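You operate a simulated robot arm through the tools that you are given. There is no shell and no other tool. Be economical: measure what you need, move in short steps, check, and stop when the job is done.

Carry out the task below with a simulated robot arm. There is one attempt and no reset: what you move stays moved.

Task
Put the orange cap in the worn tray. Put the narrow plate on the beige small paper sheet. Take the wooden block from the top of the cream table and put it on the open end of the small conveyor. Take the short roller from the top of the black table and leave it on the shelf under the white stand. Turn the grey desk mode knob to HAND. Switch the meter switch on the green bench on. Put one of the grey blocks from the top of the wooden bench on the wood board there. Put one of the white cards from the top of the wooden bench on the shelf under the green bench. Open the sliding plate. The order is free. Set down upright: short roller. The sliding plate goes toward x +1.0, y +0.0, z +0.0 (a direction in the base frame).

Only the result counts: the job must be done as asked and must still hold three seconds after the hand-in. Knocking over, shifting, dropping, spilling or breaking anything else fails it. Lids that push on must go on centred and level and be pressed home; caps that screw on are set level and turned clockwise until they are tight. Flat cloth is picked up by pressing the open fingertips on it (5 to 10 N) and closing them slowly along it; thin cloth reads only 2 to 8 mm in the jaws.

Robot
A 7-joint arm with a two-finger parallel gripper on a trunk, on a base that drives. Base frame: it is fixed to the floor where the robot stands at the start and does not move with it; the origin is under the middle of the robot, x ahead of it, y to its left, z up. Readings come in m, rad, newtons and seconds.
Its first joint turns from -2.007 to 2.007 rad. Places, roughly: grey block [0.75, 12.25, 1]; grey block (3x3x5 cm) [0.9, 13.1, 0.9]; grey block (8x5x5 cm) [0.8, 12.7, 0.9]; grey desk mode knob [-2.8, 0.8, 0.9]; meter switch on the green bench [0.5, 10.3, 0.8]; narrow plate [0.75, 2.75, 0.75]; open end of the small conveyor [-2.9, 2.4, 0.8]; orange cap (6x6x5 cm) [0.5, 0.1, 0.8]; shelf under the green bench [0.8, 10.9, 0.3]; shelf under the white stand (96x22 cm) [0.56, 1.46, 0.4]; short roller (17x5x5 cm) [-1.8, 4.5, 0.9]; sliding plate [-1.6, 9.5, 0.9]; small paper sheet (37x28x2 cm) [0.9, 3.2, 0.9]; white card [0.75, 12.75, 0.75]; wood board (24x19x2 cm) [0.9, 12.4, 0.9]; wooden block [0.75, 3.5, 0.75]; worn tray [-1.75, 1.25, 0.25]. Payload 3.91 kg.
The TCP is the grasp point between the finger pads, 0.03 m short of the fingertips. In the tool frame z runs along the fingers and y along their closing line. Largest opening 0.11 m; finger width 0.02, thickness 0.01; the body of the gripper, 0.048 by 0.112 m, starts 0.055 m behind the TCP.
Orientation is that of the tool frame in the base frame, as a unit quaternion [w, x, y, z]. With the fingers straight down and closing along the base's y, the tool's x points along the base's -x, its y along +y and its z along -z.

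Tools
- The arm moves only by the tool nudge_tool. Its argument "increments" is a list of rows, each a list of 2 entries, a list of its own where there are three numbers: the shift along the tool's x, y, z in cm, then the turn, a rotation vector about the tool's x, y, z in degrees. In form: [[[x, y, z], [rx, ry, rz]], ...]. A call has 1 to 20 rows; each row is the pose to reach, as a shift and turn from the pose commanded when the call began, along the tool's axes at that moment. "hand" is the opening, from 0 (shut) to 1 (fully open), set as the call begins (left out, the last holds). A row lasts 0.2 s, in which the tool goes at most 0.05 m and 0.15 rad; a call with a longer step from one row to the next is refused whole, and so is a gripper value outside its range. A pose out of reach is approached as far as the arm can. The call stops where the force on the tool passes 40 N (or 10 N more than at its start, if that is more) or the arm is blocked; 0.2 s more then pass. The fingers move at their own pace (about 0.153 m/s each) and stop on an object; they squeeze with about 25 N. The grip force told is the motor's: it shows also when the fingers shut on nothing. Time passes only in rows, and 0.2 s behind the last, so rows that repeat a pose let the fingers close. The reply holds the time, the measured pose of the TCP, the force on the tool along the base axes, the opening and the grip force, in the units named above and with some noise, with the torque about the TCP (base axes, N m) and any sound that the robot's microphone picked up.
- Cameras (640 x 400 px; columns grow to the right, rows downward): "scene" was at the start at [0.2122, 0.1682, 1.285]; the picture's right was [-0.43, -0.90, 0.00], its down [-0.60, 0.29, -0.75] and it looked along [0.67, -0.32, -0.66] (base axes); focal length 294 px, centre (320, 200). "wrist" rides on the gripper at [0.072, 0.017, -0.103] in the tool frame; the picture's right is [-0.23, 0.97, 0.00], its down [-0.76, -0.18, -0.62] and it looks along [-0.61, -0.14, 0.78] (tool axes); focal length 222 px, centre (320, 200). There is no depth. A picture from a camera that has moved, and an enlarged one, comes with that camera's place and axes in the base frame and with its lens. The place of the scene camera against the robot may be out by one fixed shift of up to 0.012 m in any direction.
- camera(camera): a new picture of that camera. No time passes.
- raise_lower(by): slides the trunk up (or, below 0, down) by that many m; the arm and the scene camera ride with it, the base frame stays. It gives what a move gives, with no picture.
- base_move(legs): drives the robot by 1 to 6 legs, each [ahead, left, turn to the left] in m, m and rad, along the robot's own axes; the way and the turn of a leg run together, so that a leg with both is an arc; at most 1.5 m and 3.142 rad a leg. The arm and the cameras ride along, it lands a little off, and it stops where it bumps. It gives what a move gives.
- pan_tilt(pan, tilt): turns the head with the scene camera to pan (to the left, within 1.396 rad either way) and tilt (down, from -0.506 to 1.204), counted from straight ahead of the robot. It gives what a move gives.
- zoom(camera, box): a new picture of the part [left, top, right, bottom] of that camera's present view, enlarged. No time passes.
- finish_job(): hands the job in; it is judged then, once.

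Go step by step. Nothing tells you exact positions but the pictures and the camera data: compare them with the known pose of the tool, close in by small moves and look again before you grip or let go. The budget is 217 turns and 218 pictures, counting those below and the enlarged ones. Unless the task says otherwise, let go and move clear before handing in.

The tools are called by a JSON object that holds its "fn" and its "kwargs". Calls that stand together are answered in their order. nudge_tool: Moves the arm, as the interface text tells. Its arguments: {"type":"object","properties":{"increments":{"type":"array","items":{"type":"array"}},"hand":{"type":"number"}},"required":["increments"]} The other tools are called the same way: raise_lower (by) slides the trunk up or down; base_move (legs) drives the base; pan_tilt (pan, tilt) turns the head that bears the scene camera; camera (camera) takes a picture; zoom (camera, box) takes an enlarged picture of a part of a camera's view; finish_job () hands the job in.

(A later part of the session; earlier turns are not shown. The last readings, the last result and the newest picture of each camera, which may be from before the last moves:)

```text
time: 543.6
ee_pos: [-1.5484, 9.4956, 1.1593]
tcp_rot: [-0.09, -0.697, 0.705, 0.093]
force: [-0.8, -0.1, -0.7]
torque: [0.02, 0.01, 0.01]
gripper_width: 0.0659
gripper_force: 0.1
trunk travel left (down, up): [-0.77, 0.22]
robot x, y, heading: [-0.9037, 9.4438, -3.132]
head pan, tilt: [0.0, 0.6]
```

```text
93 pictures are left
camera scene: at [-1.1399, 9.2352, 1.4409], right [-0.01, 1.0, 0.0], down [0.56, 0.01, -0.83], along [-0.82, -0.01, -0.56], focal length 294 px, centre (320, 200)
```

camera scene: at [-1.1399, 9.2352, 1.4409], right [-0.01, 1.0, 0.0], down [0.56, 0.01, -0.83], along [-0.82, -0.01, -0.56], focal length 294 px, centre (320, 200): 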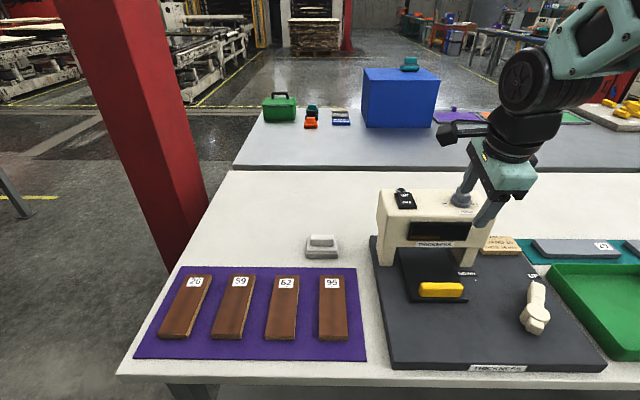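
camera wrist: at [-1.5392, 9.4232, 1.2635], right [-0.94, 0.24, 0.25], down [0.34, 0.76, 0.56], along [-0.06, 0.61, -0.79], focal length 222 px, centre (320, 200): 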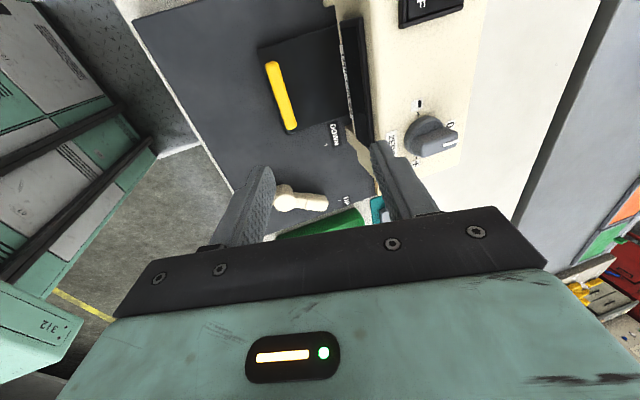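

Both cameras agree: grip centre [-1.556, 9.491, 0.92]. I lower to just above it.

{"fn": "nudge_tool", "kwargs": {"increments": [[[0, -1.2, 4.6], [0, 0, 0]], [[0, -2.4, 9.2], [0, 0, 0]], [[0, -3.6, 13.8], [0, 0, 0]], [[0, -4.6, 17.6], [0, 0, 0]], [[0, -4.6, 17.6], [0, 0, 0]]], "hand": 0.42}}

{"fn": "camera", "kwargs": {"camera": "wrist"}}

{"fn": "zoom", "kwargs": {"camera": "scene", "box": [360, 170, 560, 320]}}

```text
time: 544.8
ee_pos: [-1.5474, 9.4952, 0.9776]
tcp_rot: [-0.091, -0.697, 0.705, 0.093]
force: [-0.2, -0.4, -0.2]
torque: [0.01, 0.0, 0.0]
gripper_width: 0.0461
gripper_force: 0.1
trunk travel left (down, up): [-0.77, 0.22]
robot x, y, heading: [-0.9081, 9.4437, -3.124]
head pan, tilt: [0.0, 0.6]
```

```text
92 pictures are left
camera wrist: at [-1.5382, 9.4229, 1.0819], right [-0.94, 0.24, 0.25], down [0.34, 0.76, 0.56], along [-0.06, 0.61, -0.79], focal length 222 px, centre (320, 200)
```

wrist: 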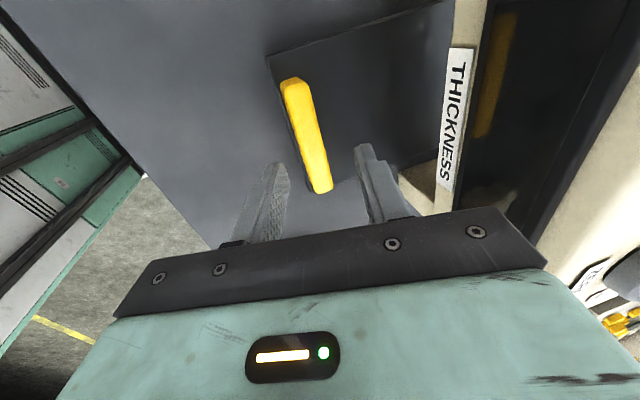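

```text
2.67 times, centred on (460, 245) of scene
camera zoom: at [-1.1397, 9.2353, 1.4409], right [-0.01, 1.0, 0.0], down [0.56, 0.01, -0.83], along [-0.82, -0.01, -0.56], focal length 784 px, centre (-53, 80)
```

zoom: 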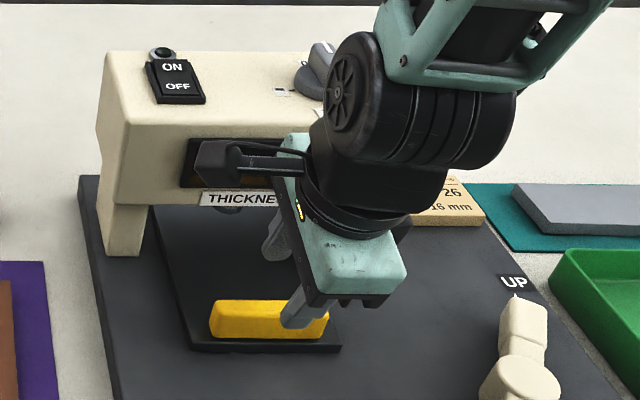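

Aligned. I lower 3 cm and close on the grip.

{"fn": "nudge_tool", "kwargs": {"increments": [[[0, -0.4, 1.5], [0, 0, 0]], [[0, -0.75, 2.8], [0, 0, 0]], [[0, -0.75, 2.8], [0, 0, 0]]]}}

{"fn": "nudge_tool", "kwargs": {"increments": [[[0, 0, 0], [0, 0, 0]], [[0, 0, 0], [0, 0, 0]], [[0, 0, 0], [0, 0, 0]]], "hand": 0.0}}

{"fn": "camera", "kwargs": {"camera": "wrist"}}

```text
time: 545.6
ee_pos: [-1.5471, 9.4967, 0.9497]
tcp_rot: [-0.089, -0.697, 0.705, 0.094]
force: [-0.9, 0.7, 0.0]
torque: [0.0, 0.02, 0.01]
gripper_width: 0.0462
gripper_force: 0.1
trunk travel left (down, up): [-0.77, 0.22]
robot x, y, heading: [-0.9019, 9.4431, -3.13]
head pan, tilt: [0.0, 0.6]
```

```text
time: 546.4
ee_pos: [-1.5472, 9.496, 0.9499]
tcp_rot: [-0.09, -0.697, 0.705, 0.094]
force: [-4.0, 1.2, 6.8]
torque: [0.35, 0.03, 0.76]
gripper_width: 0.0189
gripper_force: 45.0
trunk travel left (down, up): [-0.77, 0.22]
robot x, y, heading: [-0.9073, 9.448, -3.131]
head pan, tilt: [0.0, 0.6]
```

```text
90 pictures are left
camera wrist: at [-1.5377, 9.4232, 1.0543], right [-0.94, 0.24, 0.25], down [0.34, 0.76, 0.56], along [-0.06, 0.61, -0.79], focal length 222 px, centre (320, 200)
```

wrist: 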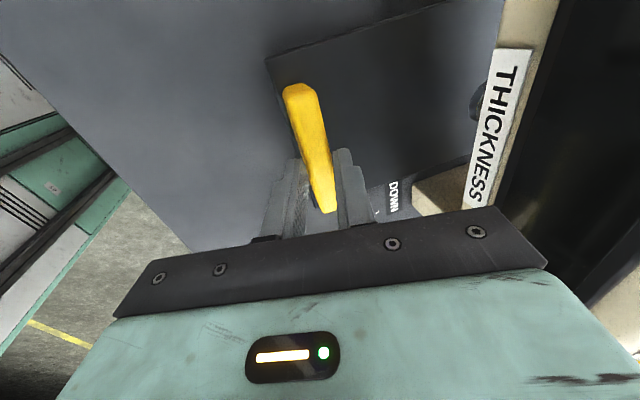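

The grip is held. I pull it toward +x in small steps.

{"fn": "nudge_tool", "kwargs": {"increments": [[[0, -0.97, -0.26], [0, 0, 0]], [[0, -1.93, -0.52], [0, 0, 0]], [[0, -2.9, -0.78], [0, 0, 0]], [[0, -3.86, -1.04], [0, 0, 0]], [[0, -4.83, -1.3], [0, 0, 0]], [[0, -5.8, -1.56], [0, 0, 0]], [[0, -6.76, -1.82], [0, 0, 0]], [[0, -7.73, -2.08], [0, 0, 0]], [[0, -8.7, -2.34], [0, 0, 0]], [[0, -9.66, -2.6], [0, 0, 0]], [[0, -10.6, -2.86], [0, 0, 0]], [[0, -11.6, -3.12], [0, 0, 0]]]}}

{"fn": "camera", "kwargs": {"camera": "scene"}}

```text
time: 547.5
ee_pos: [-1.5069, 9.4957, 0.95]
tcp_rot: [-0.092, -0.696, 0.705, 0.098]
force: [-1.5, 3.9, 17.8]
torque: [0.11, -0.19, 0.76]
gripper_width: 0.0188
gripper_force: 44.9
trunk travel left (down, up): [-0.77, 0.22]
robot x, y, heading: [-0.9051, 9.4429, -3.13]
head pan, tilt: [0.0, 0.6]
stopped in row 5: the force on the tool passed its limit (the readings are from after the stop); the commanded pose is now the measured one
```

```text
89 pictures are left
camera scene: at [-1.1392, 9.2356, 1.4409], right [-0.01, 1.0, 0.0], down [0.56, 0.01, -0.83], along [-0.83, -0.01, -0.56], focal length 294 px, centre (320, 200)
```

scene: 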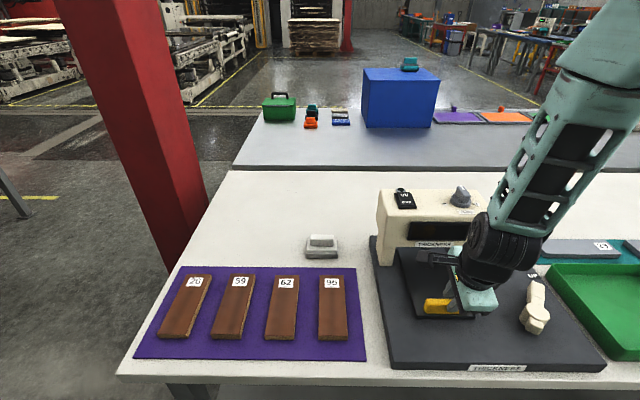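

It slid 4 cm before the force stop. I pull on gently to see if it is at its end stop.

{"fn": "nudge_tool", "kwargs": {"increments": [[[0, -0.2, -0.1], [0, 0, 0]], [[0, -0.5, -0.2], [0, 0, 0]], [[0, -0.8, -0.3], [0, 0, 0]], [[0, -1.2, -0.4], [0, 0, 0]], [[0, -1.6, -0.5], [0, 0, 0]], [[0, -2.0, -0.6], [0, 0, 0]], [[0, -2.5, -0.75], [0, 0, 0]], [[0, -3, -0.9], [0, 0, 0]], [[0, -4, -1.15], [0, 0, 0]], [[0, -5, -1.4], [0, 0, 0]]]}}

{"fn": "zoom", "kwargs": {"camera": "scene", "box": [360, 170, 620, 380]}}

```text
time: 549.8
ee_pos: [-1.456, 9.4957, 0.9509]
tcp_rot: [-0.092, -0.695, 0.706, 0.099]
force: [-0.5, 4.5, 17.7]
torque: [0.35, -0.16, 0.8]
gripper_width: 0.019
gripper_force: 45.4
trunk travel left (down, up): [-0.77, 0.22]
robot x, y, heading: [-0.9038, 9.4455, -3.129]
head pan, tilt: [0.0, 0.6]
stopped in row 10: the force on the tool passed its limit (the readings are from after the stop); the commanded pose is now the measured one
```

```text
1.90 times, centred on (490, 275) of scene
camera zoom: at [-1.1393, 9.2358, 1.4408], right [-0.01, 1.0, 0.0], down [0.56, 0.01, -0.83], along [-0.83, -0.01, -0.56], focal length 560 px, centre (-4, 57)
```

zoom: 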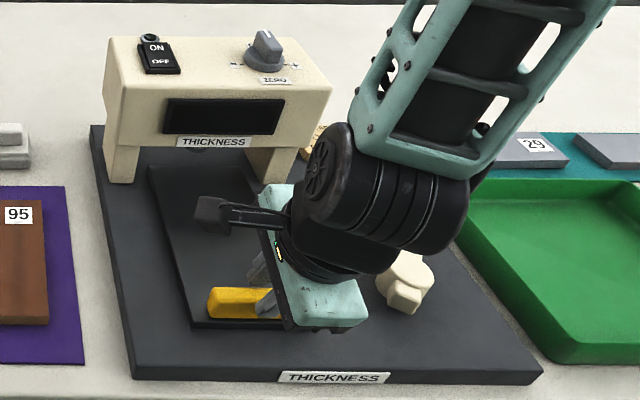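

It has come 9 cm. I relieve the downward press slightly and test for more travel.

{"fn": "nudge_tool", "kwargs": {"increments": [[[0, 0, -0.2], [0, 0, 0]], [[0, -0.5, -0.33], [0, 0, 0]], [[0, -1, -0.47], [0, 0, 0]], [[0, -1.5, -0.6], [0, 0, 0]], [[0, -2.0, -0.73], [0, 0, 0]], [[0, -2.5, -0.87], [0, 0, 0]], [[0, -3, -1.0], [0, 0, 0]], [[0, -3.5, -1.14], [0, 0, 0]], [[0, -4, -1.27], [0, 0, 0]]]}}

{"fn": "zoom", "kwargs": {"camera": "scene", "box": [360, 170, 620, 380]}}

```text
time: 551.2
ee_pos: [-1.4507, 9.4933, 0.9481]
tcp_rot: [-0.091, -0.694, 0.708, 0.1]
force: [1.7, 6.3, 13.7]
torque: [1.14, 0.02, 0.73]
gripper_width: 0.0191
gripper_force: 45.3
out of reach, approached as far as the arm can: row 3, 4, 5, 6, 7
trunk travel left (down, up): [-0.77, 0.22]
robot x, y, heading: [-0.9033, 9.442, -3.128]
head pan, tilt: [0.0, 0.6]
stopped in row 7: the force on the tool passed its limit (the readings are from after the stop); the commanded pose is now the measured one
```

```text
1.90 times, centred on (490, 275) of scene
camera zoom: at [-1.1395, 9.2362, 1.441], right [-0.01, 1.0, 0.0], down [0.56, 0.01, -0.83], along [-0.83, -0.01, -0.56], focal length 560 px, centre (-4, 57)
```

zoom: 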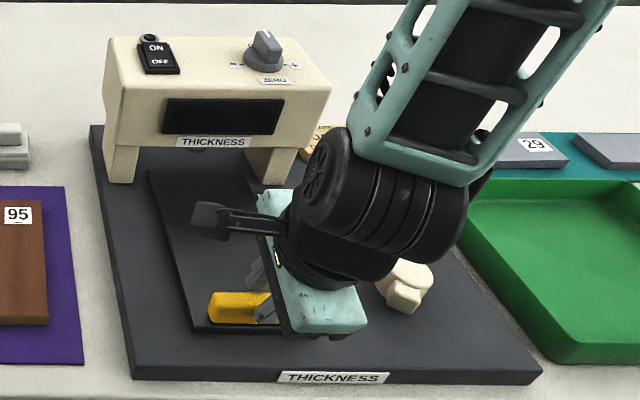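

The arm is at its inner limit, so I pull by backing the base a few centimetres.

{"fn": "base_move", "kwargs": {"legs": [[-0.04, 0, 0]]}}

{"fn": "zoom", "kwargs": {"camera": "scene", "box": [360, 170, 620, 380]}}

```text
time: 552.1
ee_pos: [-1.4107, 9.4928, 0.9494]
tcp_rot: [-0.09, -0.694, 0.708, 0.099]
force: [-0.1, 6.5, 17.6]
torque: [0.46, -0.1, 0.86]
gripper_width: 0.019
gripper_force: 45.2
trunk travel left (down, up): [-0.77, 0.22]
robot x, y, heading: [-0.8643, 9.4427, -3.129]
head pan, tilt: [0.0, 0.6]
```

```text
1.90 times, centred on (490, 275) of scene
camera zoom: at [-1.0993, 9.2367, 1.4411], right [-0.01, 1.0, 0.0], down [0.56, 0.01, -0.83], along [-0.83, -0.01, -0.56], focal length 560 px, centre (-4, 57)
```

zoom: 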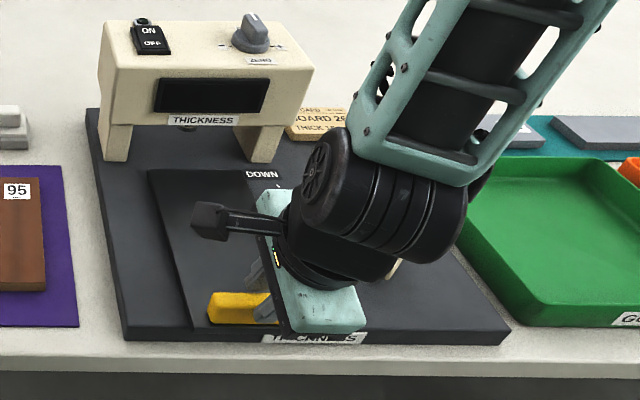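

{"fn": "base_move", "kwargs": {"legs": [[-0.03, 0, 0]]}}

{"fn": "zoom", "kwargs": {"camera": "scene", "box": [360, 170, 620, 380]}}

```text
time: 553.0
ee_pos: [-1.3983, 9.4916, 0.9519]
tcp_rot: [-0.099, -0.693, 0.706, 0.108]
force: [-2.4, 1.6, -1.4]
torque: [0.17, -0.08, 0.87]
gripper_width: 0.0183
gripper_force: 44.5
trunk travel left (down, up): [-0.77, 0.22]
robot x, y, heading: [-0.8434, 9.4466, -3.131]
head pan, tilt: [0.0, 0.6]
stopped in leg 1: the force on the tool passed its limit (the readings are from after the stop); the commanded pose is now the measured one
```

```text
1.90 times, centred on (490, 275) of scene
camera zoom: at [-1.0773, 9.2369, 1.4409], right [-0.01, 1.0, 0.0], down [0.57, 0.01, -0.82], along [-0.82, -0.01, -0.57], focal length 560 px, centre (-4, 57)
```

zoom: 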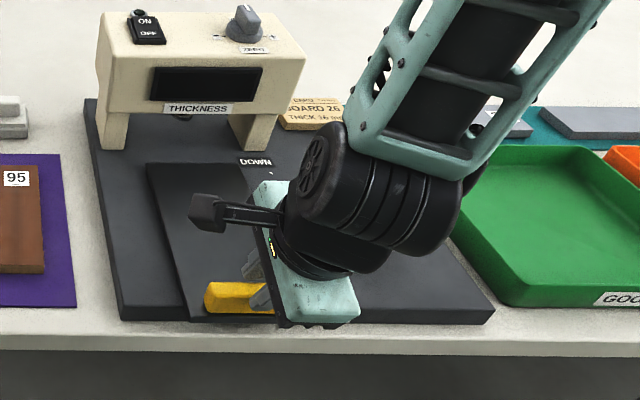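

A hard stop at about 15 cm of travel, so it is fully open. I release and lift away.

{"fn": "nudge_tool", "kwargs": {"increments": [[[0, 0, 0], [0, 0, 0]], [[0, 0, 0], [0, 0, 0]], [[0, 0.8, -3], [0, 0, 0]], [[0, 1.8, -7], [0, 0, 0]], [[0, 3, -11], [0, 0, 0]], [[0, 4.2, -15], [0, 0, 0]], [[0, 5.2, -19], [0, 0, 0]]], "hand": 0.42}}

{"fn": "zoom", "kwargs": {"camera": "scene", "box": [360, 170, 620, 380]}}

```text
time: 554.8
ee_pos: [-1.3987, 9.5526, 1.1438]
tcp_rot: [-0.082, -0.631, 0.763, 0.112]
force: [0.3, -0.1, 0.1]
torque: [-0.01, 0.02, 0.0]
gripper_width: 0.0461
gripper_force: 0.1
trunk travel left (down, up): [-0.77, 0.22]
robot x, y, heading: [-0.8443, 9.4509, -3.132]
head pan, tilt: [0.0, 0.6]
stopped in row 7: the arm was blocked; the commanded pose is now the measured one
```

```text
1.90 times, centred on (490, 275) of scene
camera zoom: at [-1.0775, 9.2366, 1.4408], right [-0.01, 1.0, 0.0], down [0.57, 0.01, -0.82], along [-0.82, -0.01, -0.57], focal length 560 px, centre (-4, 57)
```

zoom: 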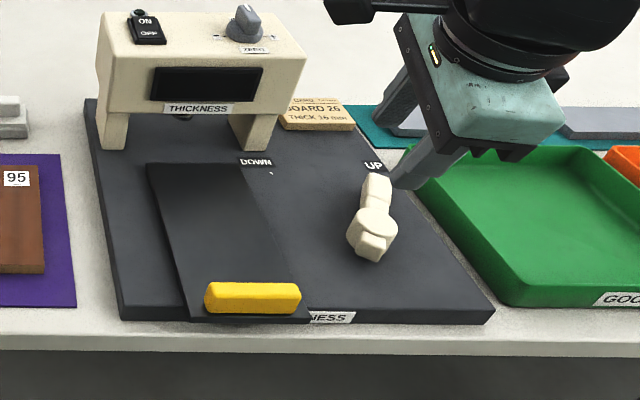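

The plate is fully open. I straighten the hand and get ready to go on to the green bench.

{"fn": "nudge_tool", "kwargs": {"increments": [[[0, 2, 0], [5, 0, 0]], [[0, 4, 1], [10, 0, 0]], [[0, 5, 1], [15, 0, 0]], [[0, 5, 1], [15, 0, 0]]]}}

{"fn": "nudge_tool", "kwargs": {"increments": [[[0, 0, 0], [0, 0, -8]], [[0, 0, 0], [0, 0, -16]], [[0, 0, 0], [0, 0, -24]], [[0, 0, 0], [0, 0, -32]], [[0, 0, 0], [0, 0, -40]], [[0, 0, 0], [0, 0, -48]], [[0, 0, 0], [0, 0, -56]], [[0, 0, 0], [0, 0, -64]], [[0, 0, 0], [0, 0, -72]], [[0, 0, 0], [0, 0, -80]], [[0, 0, 0], [0, 0, -90]]]}}

{"fn": "base_move", "kwargs": {"legs": [[-0.2, 0, 0]]}}

```text
time: 555.8
ee_pos: [-1.4488, 9.5611, 1.147]
tcp_rot: [0.003, -0.637, 0.771, 0.009]
force: [0.2, 0.0, 0.1]
torque: [-0.03, 0.03, 0.01]
gripper_width: 0.0464
gripper_force: 0.1
trunk travel left (down, up): [-0.77, 0.22]
robot x, y, heading: [-0.8447, 9.4441, -3.131]
head pan, tilt: [0.0, 0.6]
```

```text
refused: row 11 steps farther than a row can; nothing moved
```

```text
time: 557.3
ee_pos: [-1.2514, 9.5613, 1.1474]
tcp_rot: [0.002, -0.638, 0.77, 0.01]
force: [-0.9, -0.2, 0.0]
torque: [-0.02, -0.02, 0.01]
gripper_width: 0.0461
gripper_force: 0.0
trunk travel left (down, up): [-0.77, 0.22]
robot x, y, heading: [-0.6485, 9.4436, -3.128]
head pan, tilt: [0.0, 0.6]
```

{"fn": "nudge_tool", "kwargs": {"increments": [[[0.5, -1.4, 0], [0, 0, -8]], [[1, -2.8, 0], [0, 0, -16]], [[1.5, -4.2, 0], [0, 0, -24]], [[2, -5.6, 0], [0, 0, -32]], [[2.5, -7, 0], [0, 0, -40]], [[3, -8.4, 0], [0, 0, -48]], [[3.5, -9.8, 0], [0, 0, -56]], [[4, -11.2, 0], [0, 0, -64]], [[4.5, -12.6, 0], [0, 0, -72]], [[5, -14, 0], [0, 0, -80]], [[5.5, -15.4, 0], [0, 0, -88]], [[6, -16, 0], [0, 0, -96]], [[6, -16, 0], [0, 0, -100]]]}}

{"fn": "base_move", "kwargs": {"legs": [[0, 0, -1.58], [0.85, 0, 0], [0, 0, -1.57]]}}

{"fn": "camera", "kwargs": {"camera": "scene"}}

```text
time: 560.1
ee_pos: [-1.1047, 9.4723, 1.1447]
tcp_rot: [-0.008, 1.0, -0.005, -0.005]
force: [-0.3, 0.3, 0.3]
torque: [0.05, 0.02, 0.02]
gripper_width: 0.0462
gripper_force: 0.1
trunk travel left (down, up): [-0.77, 0.22]
robot x, y, heading: [-0.6465, 9.4485, -3.125]
head pan, tilt: [0.0, 0.6]
```

```text
time: 572.5
ee_pos: [-0.1643, 10.2529, 1.145]
tcp_rot: [0.005, 0.035, 0.999, -0.009]
force: [-0.6, 0.7, 0.7]
torque: [-0.01, -0.02, -0.03]
gripper_width: 0.0463
gripper_force: 0.0
trunk travel left (down, up): [-0.77, 0.22]
robot x, y, heading: [-0.6242, 10.3059, -0.046]
head pan, tilt: [0.0, 0.6]
```

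```text
83 pictures are left
camera scene: at [-0.3895, 10.4997, 1.4409], right [-0.04, -1.0, 0.0], down [-0.56, 0.02, -0.83], along [0.82, -0.04, -0.56], focal length 294 px, centre (320, 200)
```

scene: 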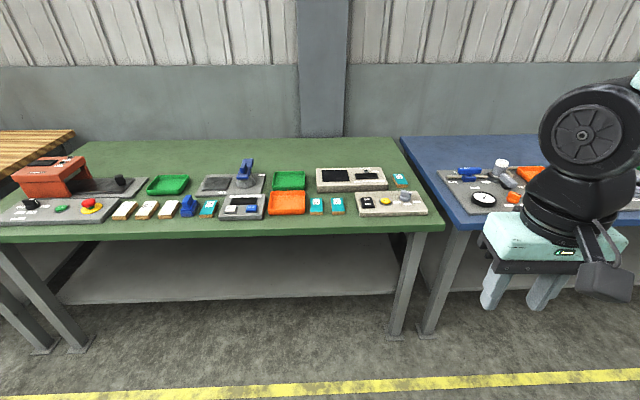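

The green bench is in front. I zoom on the panel near [0.5, 10.3].

{"fn": "zoom", "kwargs": {"camera": "scene", "box": [300, 155, 440, 225]}}

{"fn": "zoom", "kwargs": {"camera": "scene", "box": [180, 145, 320, 225]}}

```text
4.57 times, centred on (370, 190) of scene
camera zoom: at [-0.3895, 10.4997, 1.4409], right [-0.04, -1.0, 0.0], down [-0.56, 0.02, -0.83], along [0.82, -0.04, -0.56], focal length 1344 px, centre (91, 246)
```

zoom: 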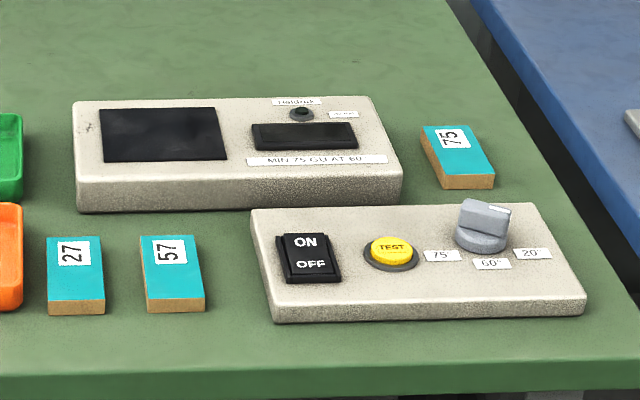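

```text
4.57 times, centred on (250, 185) of scene
camera zoom: at [-0.3895, 10.4997, 1.4409], right [-0.04, -1.0, 0.0], down [-0.56, 0.02, -0.83], along [0.82, -0.04, -0.56], focal length 1344 px, centre (640, 269)
```

zoom: 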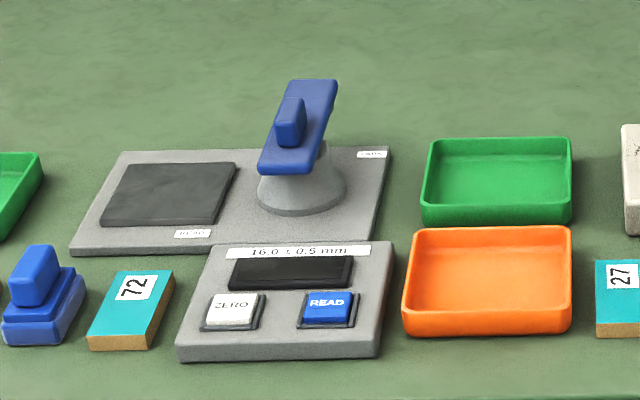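

The meter's ON/OFF rocker is at about [0.40, 10.30, 0.89], with ON on the far half. I drive up and look closely.

{"fn": "base_move", "kwargs": {"legs": [[0.43, 0, 0.046]]}}

{"fn": "nudge_tool", "kwargs": {"increments": [[[-2, 1, 3], [0, 0, 0]], [[-4, 2, 7], [0, 0, 0]], [[-4, 2, 10], [0, 0, 0]], [[-4, 2, 10], [0, 0, 0]]], "hand": 0.0}}

{"fn": "camera", "kwargs": {"camera": "wrist"}}

{"fn": "camera", "kwargs": {"camera": "scene"}}

```text
time: 575.1
ee_pos: [0.2735, 10.2544, 1.1454]
tcp_rot: [0.005, 0.019, 1.0, -0.008]
force: [-1.3, -0.3, 0.5]
torque: [-0.03, -0.01, -0.01]
gripper_width: 0.0463
gripper_force: 0.1
trunk travel left (down, up): [-0.77, 0.22]
robot x, y, heading: [-0.1863, 10.2954, -0.011]
head pan, tilt: [0.0, 0.6]
```

```text
time: 576.1
ee_pos: [0.3138, 10.2718, 1.0449]
tcp_rot: [0.005, 0.021, 1.0, -0.009]
force: [0.4, 0.3, 0.4]
torque: [-0.02, -0.01, -0.01]
gripper_width: 0.0001
gripper_force: 25.1
trunk travel left (down, up): [-0.77, 0.22]
robot x, y, heading: [-0.1898, 10.2918, -0.013]
head pan, tilt: [0.0, 0.6]
```

```text
80 pictures are left
camera wrist: at [0.2417, 10.2936, 1.1485], right [0.27, 0.96, -0.01], down [0.75, -0.2, 0.63], along [0.61, -0.18, -0.77], focal length 222 px, centre (320, 200)
```

wrist: 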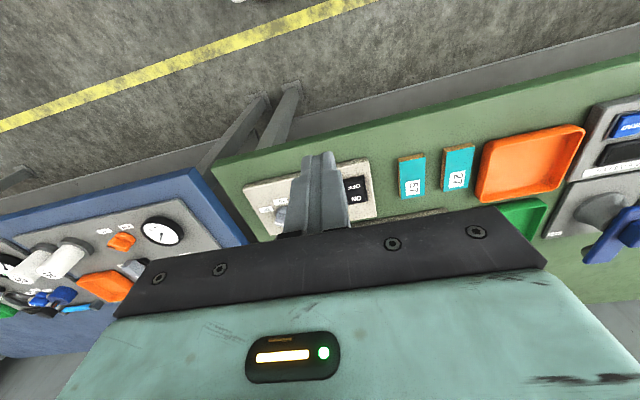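

```text
79 pictures are left
camera scene: at [0.0401, 10.4948, 1.4409], right [-0.01, -1.0, 0.0], down [-0.56, 0.01, -0.83], along [0.82, -0.01, -0.56], focal length 294 px, centre (320, 200)
```

scene: 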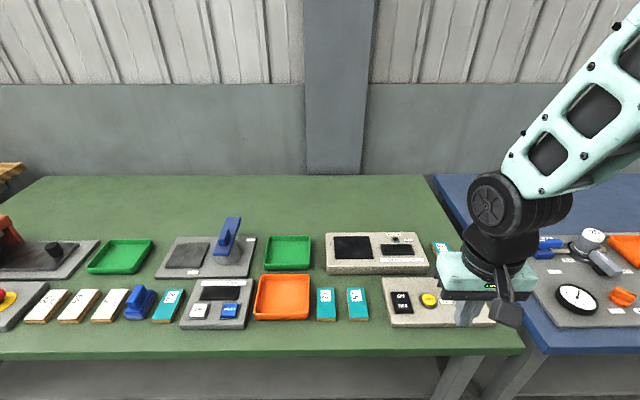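

{"fn": "zoom", "kwargs": {"camera": "scene", "box": [370, 265, 450, 335]}}

{"fn": "zoom", "kwargs": {"camera": "wrist", "box": [300, 150, 400, 220]}}

```text
5.71 times, centred on (410, 300) of scene
camera zoom: at [0.0401, 10.4948, 1.4409], right [-0.01, -1.0, 0.0], down [-0.56, 0.01, -0.83], along [0.82, -0.01, -0.56], focal length 1680 px, centre (-194, -371)
```

zoom: 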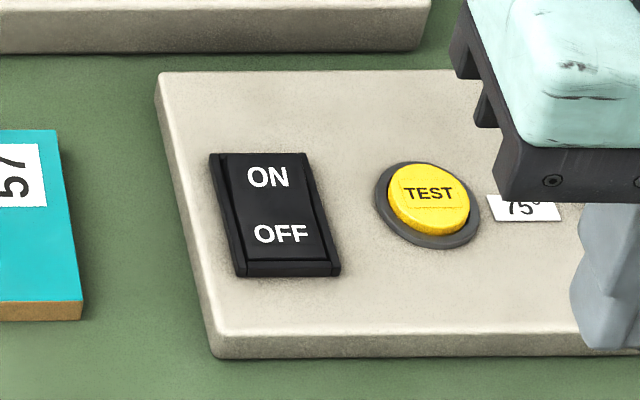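

```text
5.71 times, centred on (350, 185) of wrist
camera zoom: at [0.2417, 10.2936, 1.1485], right [0.27, 0.96, -0.01], down [0.75, -0.2, 0.63], along [0.61, -0.18, -0.77], focal length 1269 px, centre (149, 286)
```

zoom: 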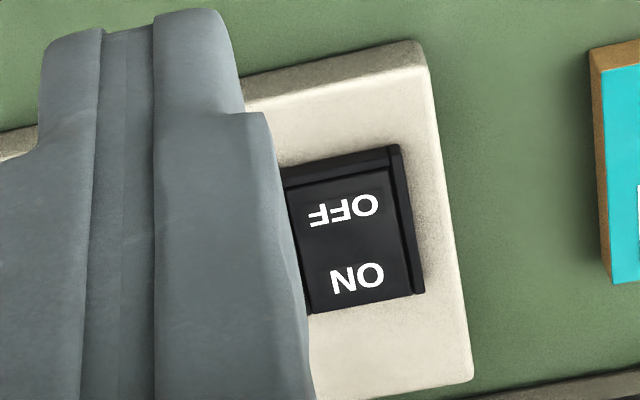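

OFF is pressed in now; the ON end is at about [0.52, 10.285, 0.82]. I bring the closed fingertips above it.

{"fn": "nudge_tool", "kwargs": {"increments": [[[-4.2, 0.4, 0], [0, 0, 0]], [[-8.4, 0.8, 0], [0, 0, 0]], [[-12.6, 1.2, 2], [0, 0, 0]], [[-16.8, 1.6, 4.5], [0, 0, 0]], [[-20.7, 2.1, 7], [0, 0, 0]], [[-20.7, 2.1, 11.5], [0, 0, 0]], [[-20.7, 2.1, 14.5], [0, 0, 0]], [[-20.7, 2.1, 14.5], [0, 0, 0]]]}}

{"fn": "camera", "kwargs": {"camera": "wrist"}}

{"fn": "zoom", "kwargs": {"camera": "scene", "box": [340, 230, 480, 335]}}

```text
time: 577.9
ee_pos: [0.522, 10.2792, 0.9024]
tcp_rot: [0.006, 0.02, 1.0, -0.009]
force: [-0.3, 0.8, 0.0]
torque: [0.0, -0.01, 0.0]
gripper_width: 0.0
gripper_force: 25.0
trunk travel left (down, up): [-0.77, 0.22]
robot x, y, heading: [-0.1893, 10.2886, -0.011]
head pan, tilt: [0.0, 0.6]
```

```text
76 pictures are left
camera wrist: at [0.4495, 10.3009, 1.0042], right [0.27, 0.96, -0.01], down [0.75, -0.2, 0.63], along [0.61, -0.18, -0.77], focal length 222 px, centre (320, 200)
```

wrist: 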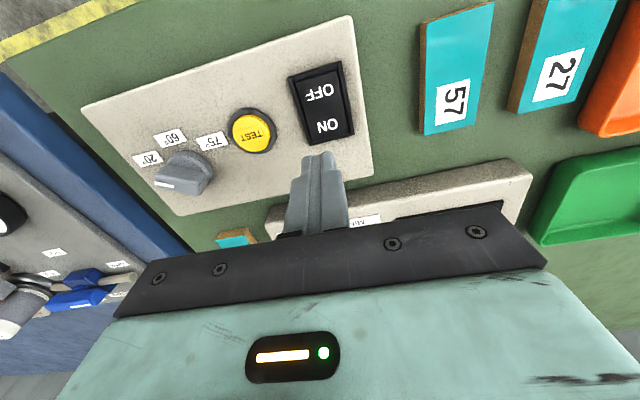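

```text
3.81 times, centred on (410, 282) of scene
camera zoom: at [0.0402, 10.4948, 1.4409], right [-0.01, -1.0, 0.0], down [-0.56, 0.01, -0.83], along [0.82, -0.01, -0.56], focal length 1120 px, centre (-23, -114)
```

zoom: 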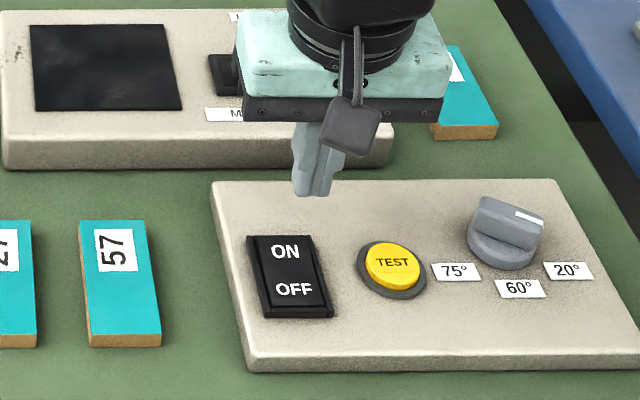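

I shift 8 mm left and press down gently on the ON end.

{"fn": "nudge_tool", "kwargs": {"increments": [[[-0.3, 0.9, 1.5], [0, 0, 0]], [[-0.3, 0.9, 3.5], [0, 0, 0]], [[-0.3, 0.9, 4.3], [0, 0, 0]], [[-0.3, 0.9, 4.8], [0, 0, 0]], [[-0.3, 0.9, 5.1], [0, 0, 0]], [[-0.3, 0.9, 5.4], [0, 0, 0]], [[-0.3, 0.9, 5.7], [0, 0, 0]], [[-0.3, 0.9, 6.0], [0, 0, 0]], [[-0.3, 0.9, 6.3], [0, 0, 0]], [[-0.3, 0.9, 6.6], [0, 0, 0]]]}}

{"fn": "nudge_tool", "kwargs": {"increments": [[[0, 0, -3], [0, 0, 0]], [[0, 0, -7], [0, 0, 0]], [[0, 0, -11], [0, 0, 0]], [[4, 0, -14], [0, 0, 0]], [[8, 0, -16], [0, 0, 0]], [[12, 0, -18], [0, 0, 0]], [[12, 0, -18], [0, 0, 0]]]}}

{"fn": "zoom", "kwargs": {"camera": "scene", "box": [370, 265, 450, 335]}}

```text
time: 580.2
ee_pos: [0.5279, 10.2887, 0.8417]
tcp_rot: [0.008, 0.02, 1.0, -0.009]
force: [-3.9, -0.8, 21.7]
torque: [-0.01, 0.33, 0.05]
gripper_width: 0.0001
gripper_force: 24.7
trunk travel left (down, up): [-0.77, 0.22]
robot x, y, heading: [-0.188, 10.292, -0.012]
head pan, tilt: [0.0, 0.6]
heard: click
stopped in row 10: the force on the tool passed its limit (the readings are from after the stop); the commanded pose is now the measured one
```

```text
time: 581.8
ee_pos: [0.4048, 10.2986, 1.0197]
tcp_rot: [0.005, 0.019, 1.0, -0.009]
force: [0.1, 1.0, 0.9]
torque: [0.0, 0.03, 0.0]
gripper_width: 0.0001
gripper_force: 25.2
trunk travel left (down, up): [-0.77, 0.22]
robot x, y, heading: [-0.1897, 10.291, -0.015]
head pan, tilt: [0.0, 0.6]
```

```text
5.71 times, centred on (410, 300) of scene
camera zoom: at [0.0402, 10.4947, 1.4409], right [-0.01, -1.0, 0.0], down [-0.56, 0.01, -0.83], along [0.82, -0.01, -0.57], focal length 1680 px, centre (-194, -371)
```

zoom: 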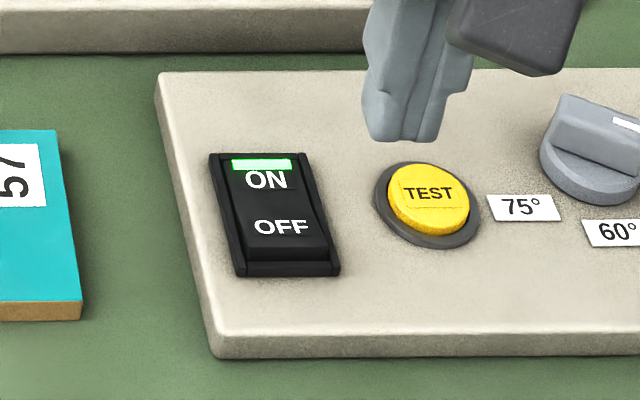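

A click, and the ON light is green. Next I go to the wooden bench at y≈12.5.

{"fn": "nudge_tool", "kwargs": {"increments": [[[4, -2, -4], [0, 0, 0]], [[8, -4, -8], [0, 0, 0]], [[12, -5, -11], [0, 0, 0]], [[12, -5, -11], [0, 0, 0]]]}}

{"fn": "base_move", "kwargs": {"legs": [[-0.4, 0, 0], [0, 1.1, 0], [0, 1.1, 0]]}}

{"fn": "camera", "kwargs": {"camera": "scene"}}

```text
refused: row 1 steps farther than a row can; nothing moved
```

```text
time: 594.7
ee_pos: [0.045, 12.4823, 1.0209]
tcp_rot: [0.006, 0.033, 0.999, -0.009]
force: [0.8, 0.7, 0.2]
torque: [-0.02, 0.02, 0.01]
gripper_width: 0.0
gripper_force: 25.6
trunk travel left (down, up): [-0.77, 0.22]
robot x, y, heading: [-0.553, 12.493, -0.04]
head pan, tilt: [0.0, 0.6]
```

```text
73 pictures are left
camera scene: at [-0.3125, 12.6875, 1.4409], right [-0.04, -1.0, 0.0], down [-0.56, 0.02, -0.83], along [0.82, -0.03, -0.56], focal length 294 px, centre (320, 200)
```

scene: 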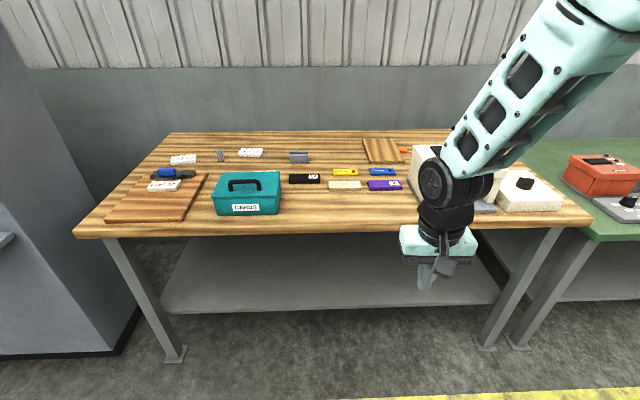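

I zoom on the bench top to find the grey blocks, the wood board and the white cards.

{"fn": "zoom", "kwargs": {"camera": "scene", "box": [90, 125, 310, 240]}}

{"fn": "zoom", "kwargs": {"camera": "scene", "box": [280, 125, 480, 230]}}

```text
2.91 times, centred on (200, 182) of scene
camera zoom: at [-0.3125, 12.6875, 1.4409], right [-0.04, -1.0, 0.0], down [-0.56, 0.02, -0.83], along [0.82, -0.03, -0.56], focal length 856 px, centre (669, 251)
```

zoom: 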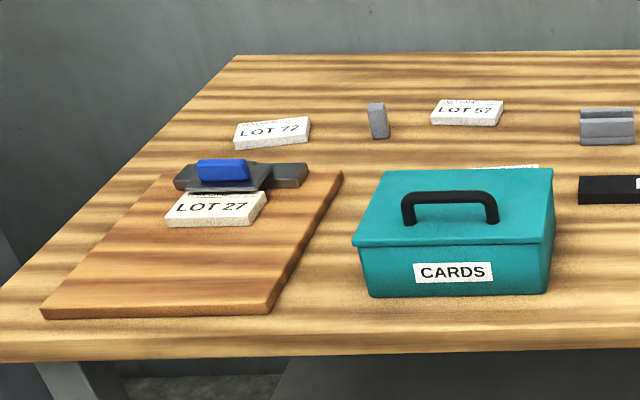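

```text
3.20 times, centred on (380, 178) of scene
camera zoom: at [-0.3125, 12.6875, 1.4409], right [-0.04, -1.0, 0.0], down [-0.56, 0.02, -0.83], along [0.82, -0.03, -0.56], focal length 941 px, centre (128, 272)
```

zoom: 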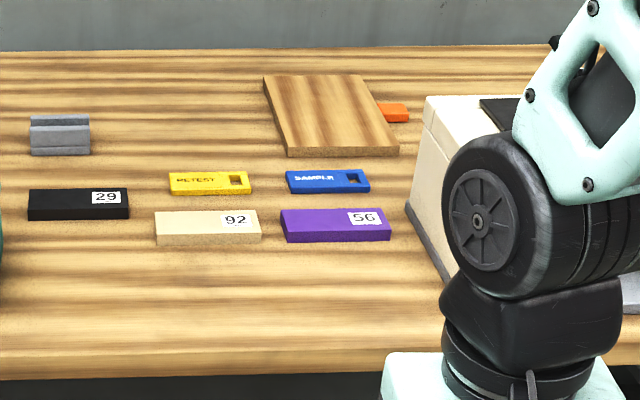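

The wood board is at about y 12.4 (right), a grey V-block at y≈12.7, a small one at y≈13.1, and white "LOT" cards. I raise and retract the arm, drive up and look closer.

{"fn": "nudge_tool", "kwargs": {"increments": [[[2.5, 0, -3], [0, 0, 0]], [[5, 0, -6], [0, 0, 0]], [[7.5, 0, -9], [0, 0, 0]], [[10, 0, -12], [0, 0, 0]], [[12, 0, -13], [0, 0, 0]], [[12, 0, -13], [0, 0, 0]]], "hand": 0.7}}

{"fn": "base_move", "kwargs": {"legs": [[0.6, 0.05, 0.04]]}}

{"fn": "pan_tilt", "kwargs": {"pan": -0.1, "tilt": 0.65}}

{"fn": "camera", "kwargs": {"camera": "scene"}}

{"fn": "camera", "kwargs": {"camera": "wrist"}}

```text
time: 596.1
ee_pos: [-0.0747, 12.4938, 1.1495]
tcp_rot: [0.005, 0.032, 0.999, -0.009]
force: [0.2, -0.7, 0.5]
torque: [0.02, 0.03, -0.02]
gripper_width: 0.077
gripper_force: 0.2
trunk travel left (down, up): [-0.77, 0.22]
robot x, y, heading: [-0.5434, 12.495, -0.042]
head pan, tilt: [0.0, 0.6]
```

```text
time: 599.5
ee_pos: [0.5154, 12.5478, 1.1482]
tcp_rot: [0.005, 0.016, 1.0, -0.009]
force: [0.5, 0.1, -0.7]
torque: [0.02, -0.03, 0.05]
gripper_width: 0.0767
gripper_force: 0.1
trunk travel left (down, up): [-0.77, 0.22]
robot x, y, heading: [0.0416, 12.5319, -0.008]
head pan, tilt: [0.0, 0.6]
```

```text
time: 600.1
ee_pos: [0.5163, 12.5482, 1.148]
tcp_rot: [0.006, 0.016, 1.0, -0.009]
force: [0.4, 1.2, -0.8]
torque: [0.02, -0.02, -0.03]
gripper_width: 0.0767
gripper_force: 0.0
trunk travel left (down, up): [-0.77, 0.22]
robot x, y, heading: [0.0495, 12.5306, -0.004]
head pan, tilt: [-0.099, 0.649]
```

```text
70 pictures are left
camera scene: at [0.2692, 12.7258, 1.4367], right [-0.1, -0.99, 0.0], down [-0.6, 0.06, -0.8], along [0.79, -0.08, -0.6], focal length 294 px, centre (320, 200)
```

scene: 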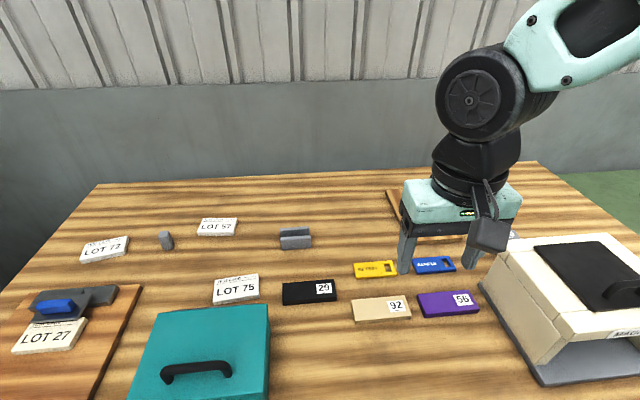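

```text
69 pictures are left
camera wrist: at [0.4431, 12.5695, 1.251], right [0.26, 0.97, -0.01], down [0.75, -0.19, 0.64], along [0.61, -0.17, -0.77], focal length 222 px, centre (320, 200)
```

wrist: 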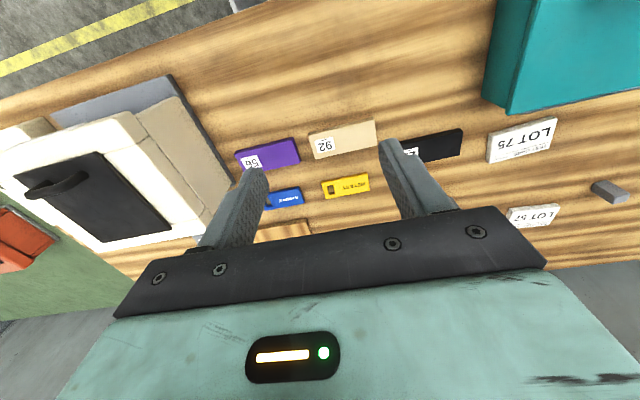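

Bench top is ≈0.86. The V-block centre is about [0.835, 12.735], the nearest card LOT 75 at [0.70, 12.876]; the wood board centre is about [0.90, 12.36]. I bring the hand over the V-block, pitched forward 35°.

{"fn": "nudge_tool", "kwargs": {"increments": [[[-3.4, 2.2, 1], [0, -4, 0]], [[-6.8, 4.4, 2], [0, -8, 0]], [[-10.2, 6.6, 3], [0, -12, 0]], [[-13.6, 8.8, 4], [0, -16, 0]], [[-17, 11, 5], [0, -20, 0]], [[-20.4, 13.2, 6], [0, -24, 0]], [[-23.8, 15.4, 8], [0, -28, 0]], [[-27.2, 17.6, 10], [0, -32, 0]], [[-30, 19.6, 12], [0, -35, 0]], [[-30.4, 19.6, 14.5], [0, -35, 0]], [[-30.4, 19.6, 14.5], [0, -35, 0]]], "hand": 0.97}}

{"fn": "camera", "kwargs": {"camera": "wrist"}}

{"fn": "camera", "kwargs": {"camera": "scene"}}

```text
time: 602.5
ee_pos: [0.8288, 12.7309, 1.002]
tcp_rot: [0.306, 0.012, 0.952, -0.013]
force: [0.0, 0.2, 0.0]
torque: [0.02, -0.01, 0.0]
gripper_width: 0.1068
gripper_force: 0.2
trunk travel left (down, up): [-0.77, 0.22]
robot x, y, heading: [0.0442, 12.5306, -0.004]
head pan, tilt: [-0.099, 0.649]
```

```text
68 pictures are left
camera wrist: at [0.7103, 12.752, 1.0436], right [0.21, 0.97, 0.12], down [0.25, -0.17, 0.95], along [0.94, -0.18, -0.28], focal length 222 px, centre (320, 200)
```

wrist: 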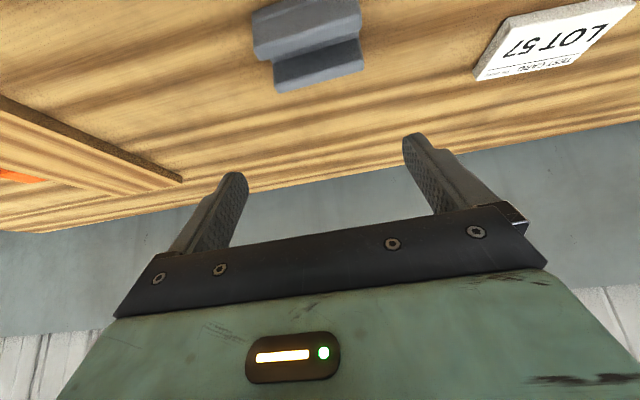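

```text
67 pictures are left
camera scene: at [0.2692, 12.7258, 1.4366], right [-0.1, -0.99, 0.0], down [-0.6, 0.06, -0.8], along [0.79, -0.08, -0.6], focal length 294 px, centre (320, 200)
```

scene: 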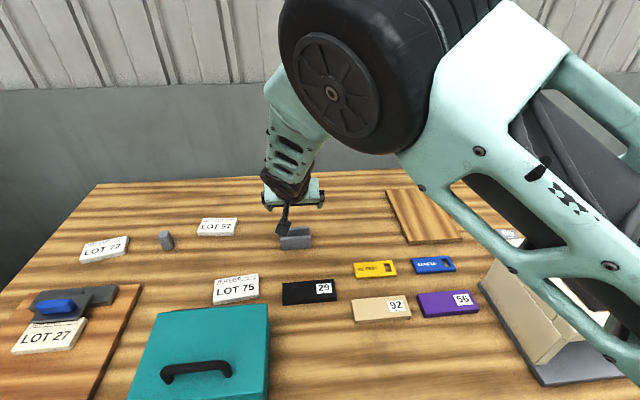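

The block sits centred under the jaws at [0.828, 12.735]. I lower to grip height in two steps and close.

{"fn": "nudge_tool", "kwargs": {"increments": [[[2.2, 0.4, 2.6], [0, 0, 0]], [[4.0, 0.4, 4.9], [0, 0, 0]], [[5.2, 0.4, 6.3], [0, 0, 0]], [[5.2, 0.4, 6.3], [0, 0, 0]]]}}

{"fn": "camera", "kwargs": {"camera": "wrist"}}

{"fn": "zoom", "kwargs": {"camera": "scene", "box": [200, 160, 400, 300]}}

```text
time: 603.5
ee_pos: [0.8212, 12.7341, 0.9212]
tcp_rot: [0.307, 0.011, 0.951, -0.012]
force: [-0.6, 0.1, 1.0]
torque: [-0.01, -0.01, -0.01]
gripper_width: 0.1068
gripper_force: 0.1
trunk travel left (down, up): [-0.77, 0.22]
robot x, y, heading: [0.0472, 12.5312, 0.0]
head pan, tilt: [-0.099, 0.649]
```

```text
66 pictures are left
camera wrist: at [0.7033, 12.7565, 0.9623], right [0.21, 0.97, 0.12], down [0.25, -0.17, 0.95], along [0.94, -0.18, -0.28], focal length 222 px, centre (320, 200)
```

wrist: 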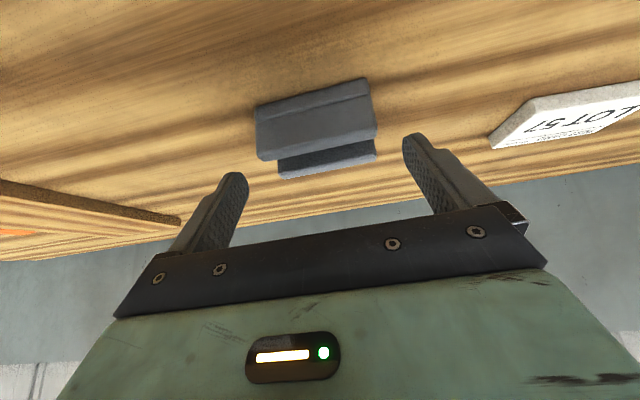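

```text
2.86 times, centred on (300, 230) of scene
camera zoom: at [0.2692, 12.7258, 1.4366], right [-0.1, -0.99, 0.0], down [-0.6, 0.06, -0.8], along [0.79, -0.08, -0.6], focal length 840 px, centre (377, 114)
```

zoom: 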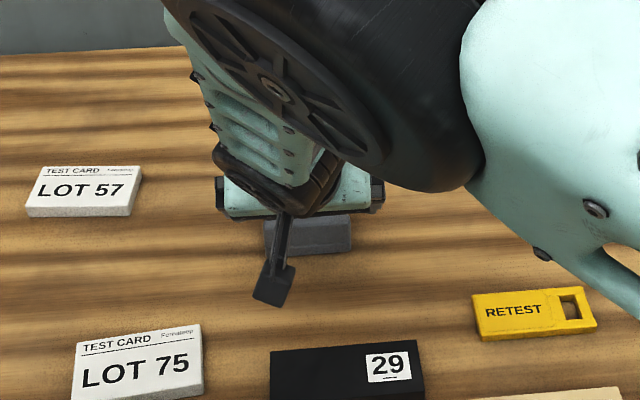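

The block is about 3 cm farther and lower than estimated. I advance along the fingers 4.3 cm and close.

{"fn": "nudge_tool", "kwargs": {"increments": [[[0, 0, 2], [0, 0, 0]], [[0.1, 0, 3.4], [0, 0, 0]], [[0.1, 0, 4.3], [0, 0, 0]], [[0.1, 0, 4.3], [0, 0, 0]]]}}

{"fn": "camera", "kwargs": {"camera": "wrist"}}

```text
time: 604.5
ee_pos: [0.8464, 12.7341, 0.8863]
tcp_rot: [0.306, 0.012, 0.952, -0.012]
force: [0.5, 0.0, -0.3]
torque: [0.03, -0.01, 0.02]
gripper_width: 0.1067
gripper_force: 0.0
trunk travel left (down, up): [-0.77, 0.22]
robot x, y, heading: [0.0466, 12.5322, -0.006]
head pan, tilt: [-0.099, 0.649]
```

```text
64 pictures are left
camera wrist: at [0.7286, 12.7562, 0.9279], right [0.21, 0.97, 0.12], down [0.25, -0.17, 0.95], along [0.94, -0.18, -0.28], focal length 222 px, centre (320, 200)
```

wrist: 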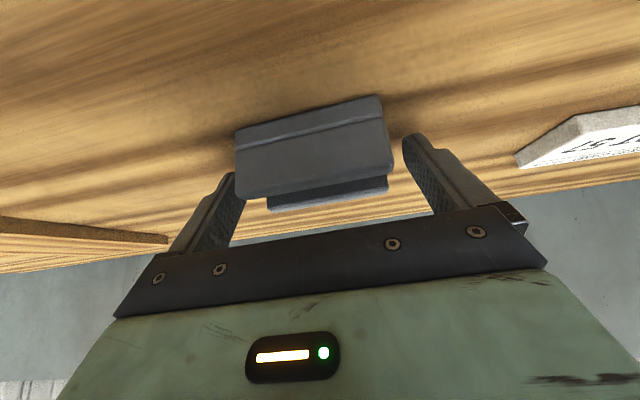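

The block sits between the fingers. I close and lift.

{"fn": "nudge_tool", "kwargs": {"increments": [[[0, -0.2, 0], [0, 0, 0]], [[0, -0.2, 0], [0, 0, 0]], [[0, -0.2, 0], [0, 0, 0]]], "hand": 0.5}}

{"fn": "nudge_tool", "kwargs": {"increments": [[[-1, 0, -1.4], [0, 0, 0]], [[-3, 0, -4.2], [0, 0, 0]], [[-5, 0, -7.2], [0, 0, 0]], [[-6.9, 0, -9.8], [0, 0, 0]], [[-6.9, 0, -9.8], [0, 0, 0]]]}}

{"fn": "camera", "kwargs": {"camera": "wrist"}}

```text
time: 605.4
ee_pos: [0.8458, 12.7324, 0.8866]
tcp_rot: [0.306, 0.012, 0.952, -0.013]
force: [0.6, -0.3, 0.1]
torque: [0.01, -0.01, 0.0]
gripper_width: 0.0796
gripper_force: 25.1
trunk travel left (down, up): [-0.77, 0.22]
robot x, y, heading: [0.0468, 12.5314, 0.001]
head pan, tilt: [-0.099, 0.649]
```

```text
time: 606.5
ee_pos: [0.8472, 12.7336, 1.008]
tcp_rot: [0.306, 0.011, 0.952, -0.013]
force: [-0.3, 0.0, -0.7]
torque: [0.01, 0.02, 0.01]
gripper_width: 0.0794
gripper_force: 25.0
trunk travel left (down, up): [-0.77, 0.22]
robot x, y, heading: [0.0457, 12.5303, -0.002]
head pan, tilt: [-0.099, 0.649]
```

```text
63 pictures are left
camera wrist: at [0.728, 12.7557, 1.0489], right [0.21, 0.97, 0.12], down [0.25, -0.17, 0.95], along [0.94, -0.18, -0.28], focal length 222 px, centre (320, 200)
```

wrist: 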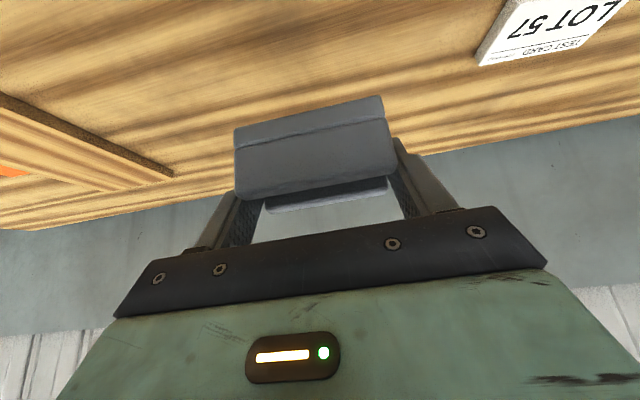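

Held (8 cm). I shift the base 0.18 m right and carry the block over the board, still high.

{"fn": "base_move", "kwargs": {"legs": [[0, -0.18, 0]]}}

{"fn": "nudge_tool", "kwargs": {"increments": [[[-2.4, -4, 1.7], [0, 0, 0]], [[-4.8, -8, 3.4], [0, 0, 0]], [[-4.8, -12, 3.4], [0, 0, 0]], [[-4.8, -16, 3.4], [0, 0, 0]], [[-4.8, -19.5, 3.4], [0, 0, 0]], [[-4.8, -19.5, 3.4], [0, 0, 0]]]}}

{"fn": "pan_tilt", "kwargs": {"pan": -0.3, "tilt": 0.6}}

{"fn": "camera", "kwargs": {"camera": "scene"}}

{"fn": "camera", "kwargs": {"camera": "wrist"}}

```text
time: 608.0
ee_pos: [0.8457, 12.5653, 1.0081]
tcp_rot: [0.306, 0.011, 0.952, -0.012]
force: [-0.1, -0.7, -1.0]
torque: [-0.03, 0.02, -0.04]
gripper_width: 0.0797
gripper_force: 25.0
trunk travel left (down, up): [-0.77, 0.22]
robot x, y, heading: [0.0429, 12.3643, -0.003]
head pan, tilt: [-0.099, 0.649]
```

```text
time: 609.4
ee_pos: [0.8984, 12.3657, 1.0116]
tcp_rot: [0.306, 0.011, 0.952, -0.012]
force: [0.2, 0.1, -1.0]
torque: [-0.02, -0.03, -0.04]
gripper_width: 0.0795
gripper_force: 24.9
trunk travel left (down, up): [-0.77, 0.22]
robot x, y, heading: [0.0472, 12.361, -0.006]
head pan, tilt: [-0.099, 0.649]
```

```text
time: 610.1
ee_pos: [0.8994, 12.3651, 1.0105]
tcp_rot: [0.307, 0.01, 0.952, -0.012]
force: [0.0, 0.1, 0.1]
torque: [-0.01, -0.01, 0.02]
gripper_width: 0.0797
gripper_force: 24.7
trunk travel left (down, up): [-0.77, 0.22]
robot x, y, heading: [0.044, 12.3607, -0.003]
head pan, tilt: [-0.3, 0.6]
```

```text
62 pictures are left
camera scene: at [0.2665, 12.5386, 1.4409], right [-0.3, -0.95, 0.0], down [-0.54, 0.17, -0.82], along [0.79, -0.24, -0.57], focal length 294 px, centre (320, 200)
```

scene: 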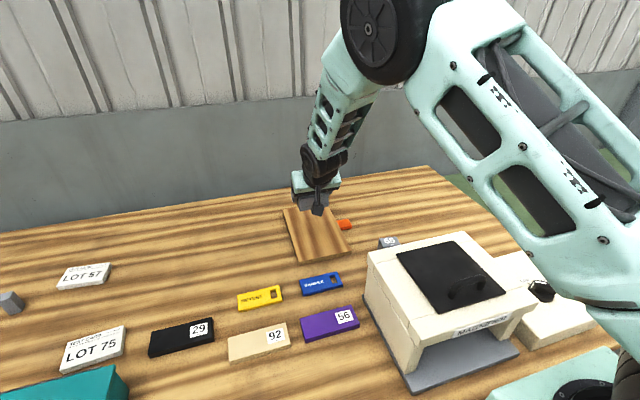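

```text
61 pictures are left
camera wrist: at [0.7802, 12.3889, 1.053], right [0.21, 0.97, 0.12], down [0.25, -0.17, 0.95], along [0.94, -0.17, -0.28], focal length 222 px, centre (320, 200)
```

wrist: 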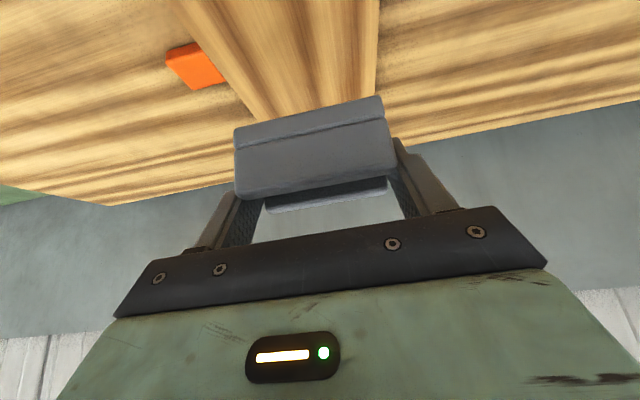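

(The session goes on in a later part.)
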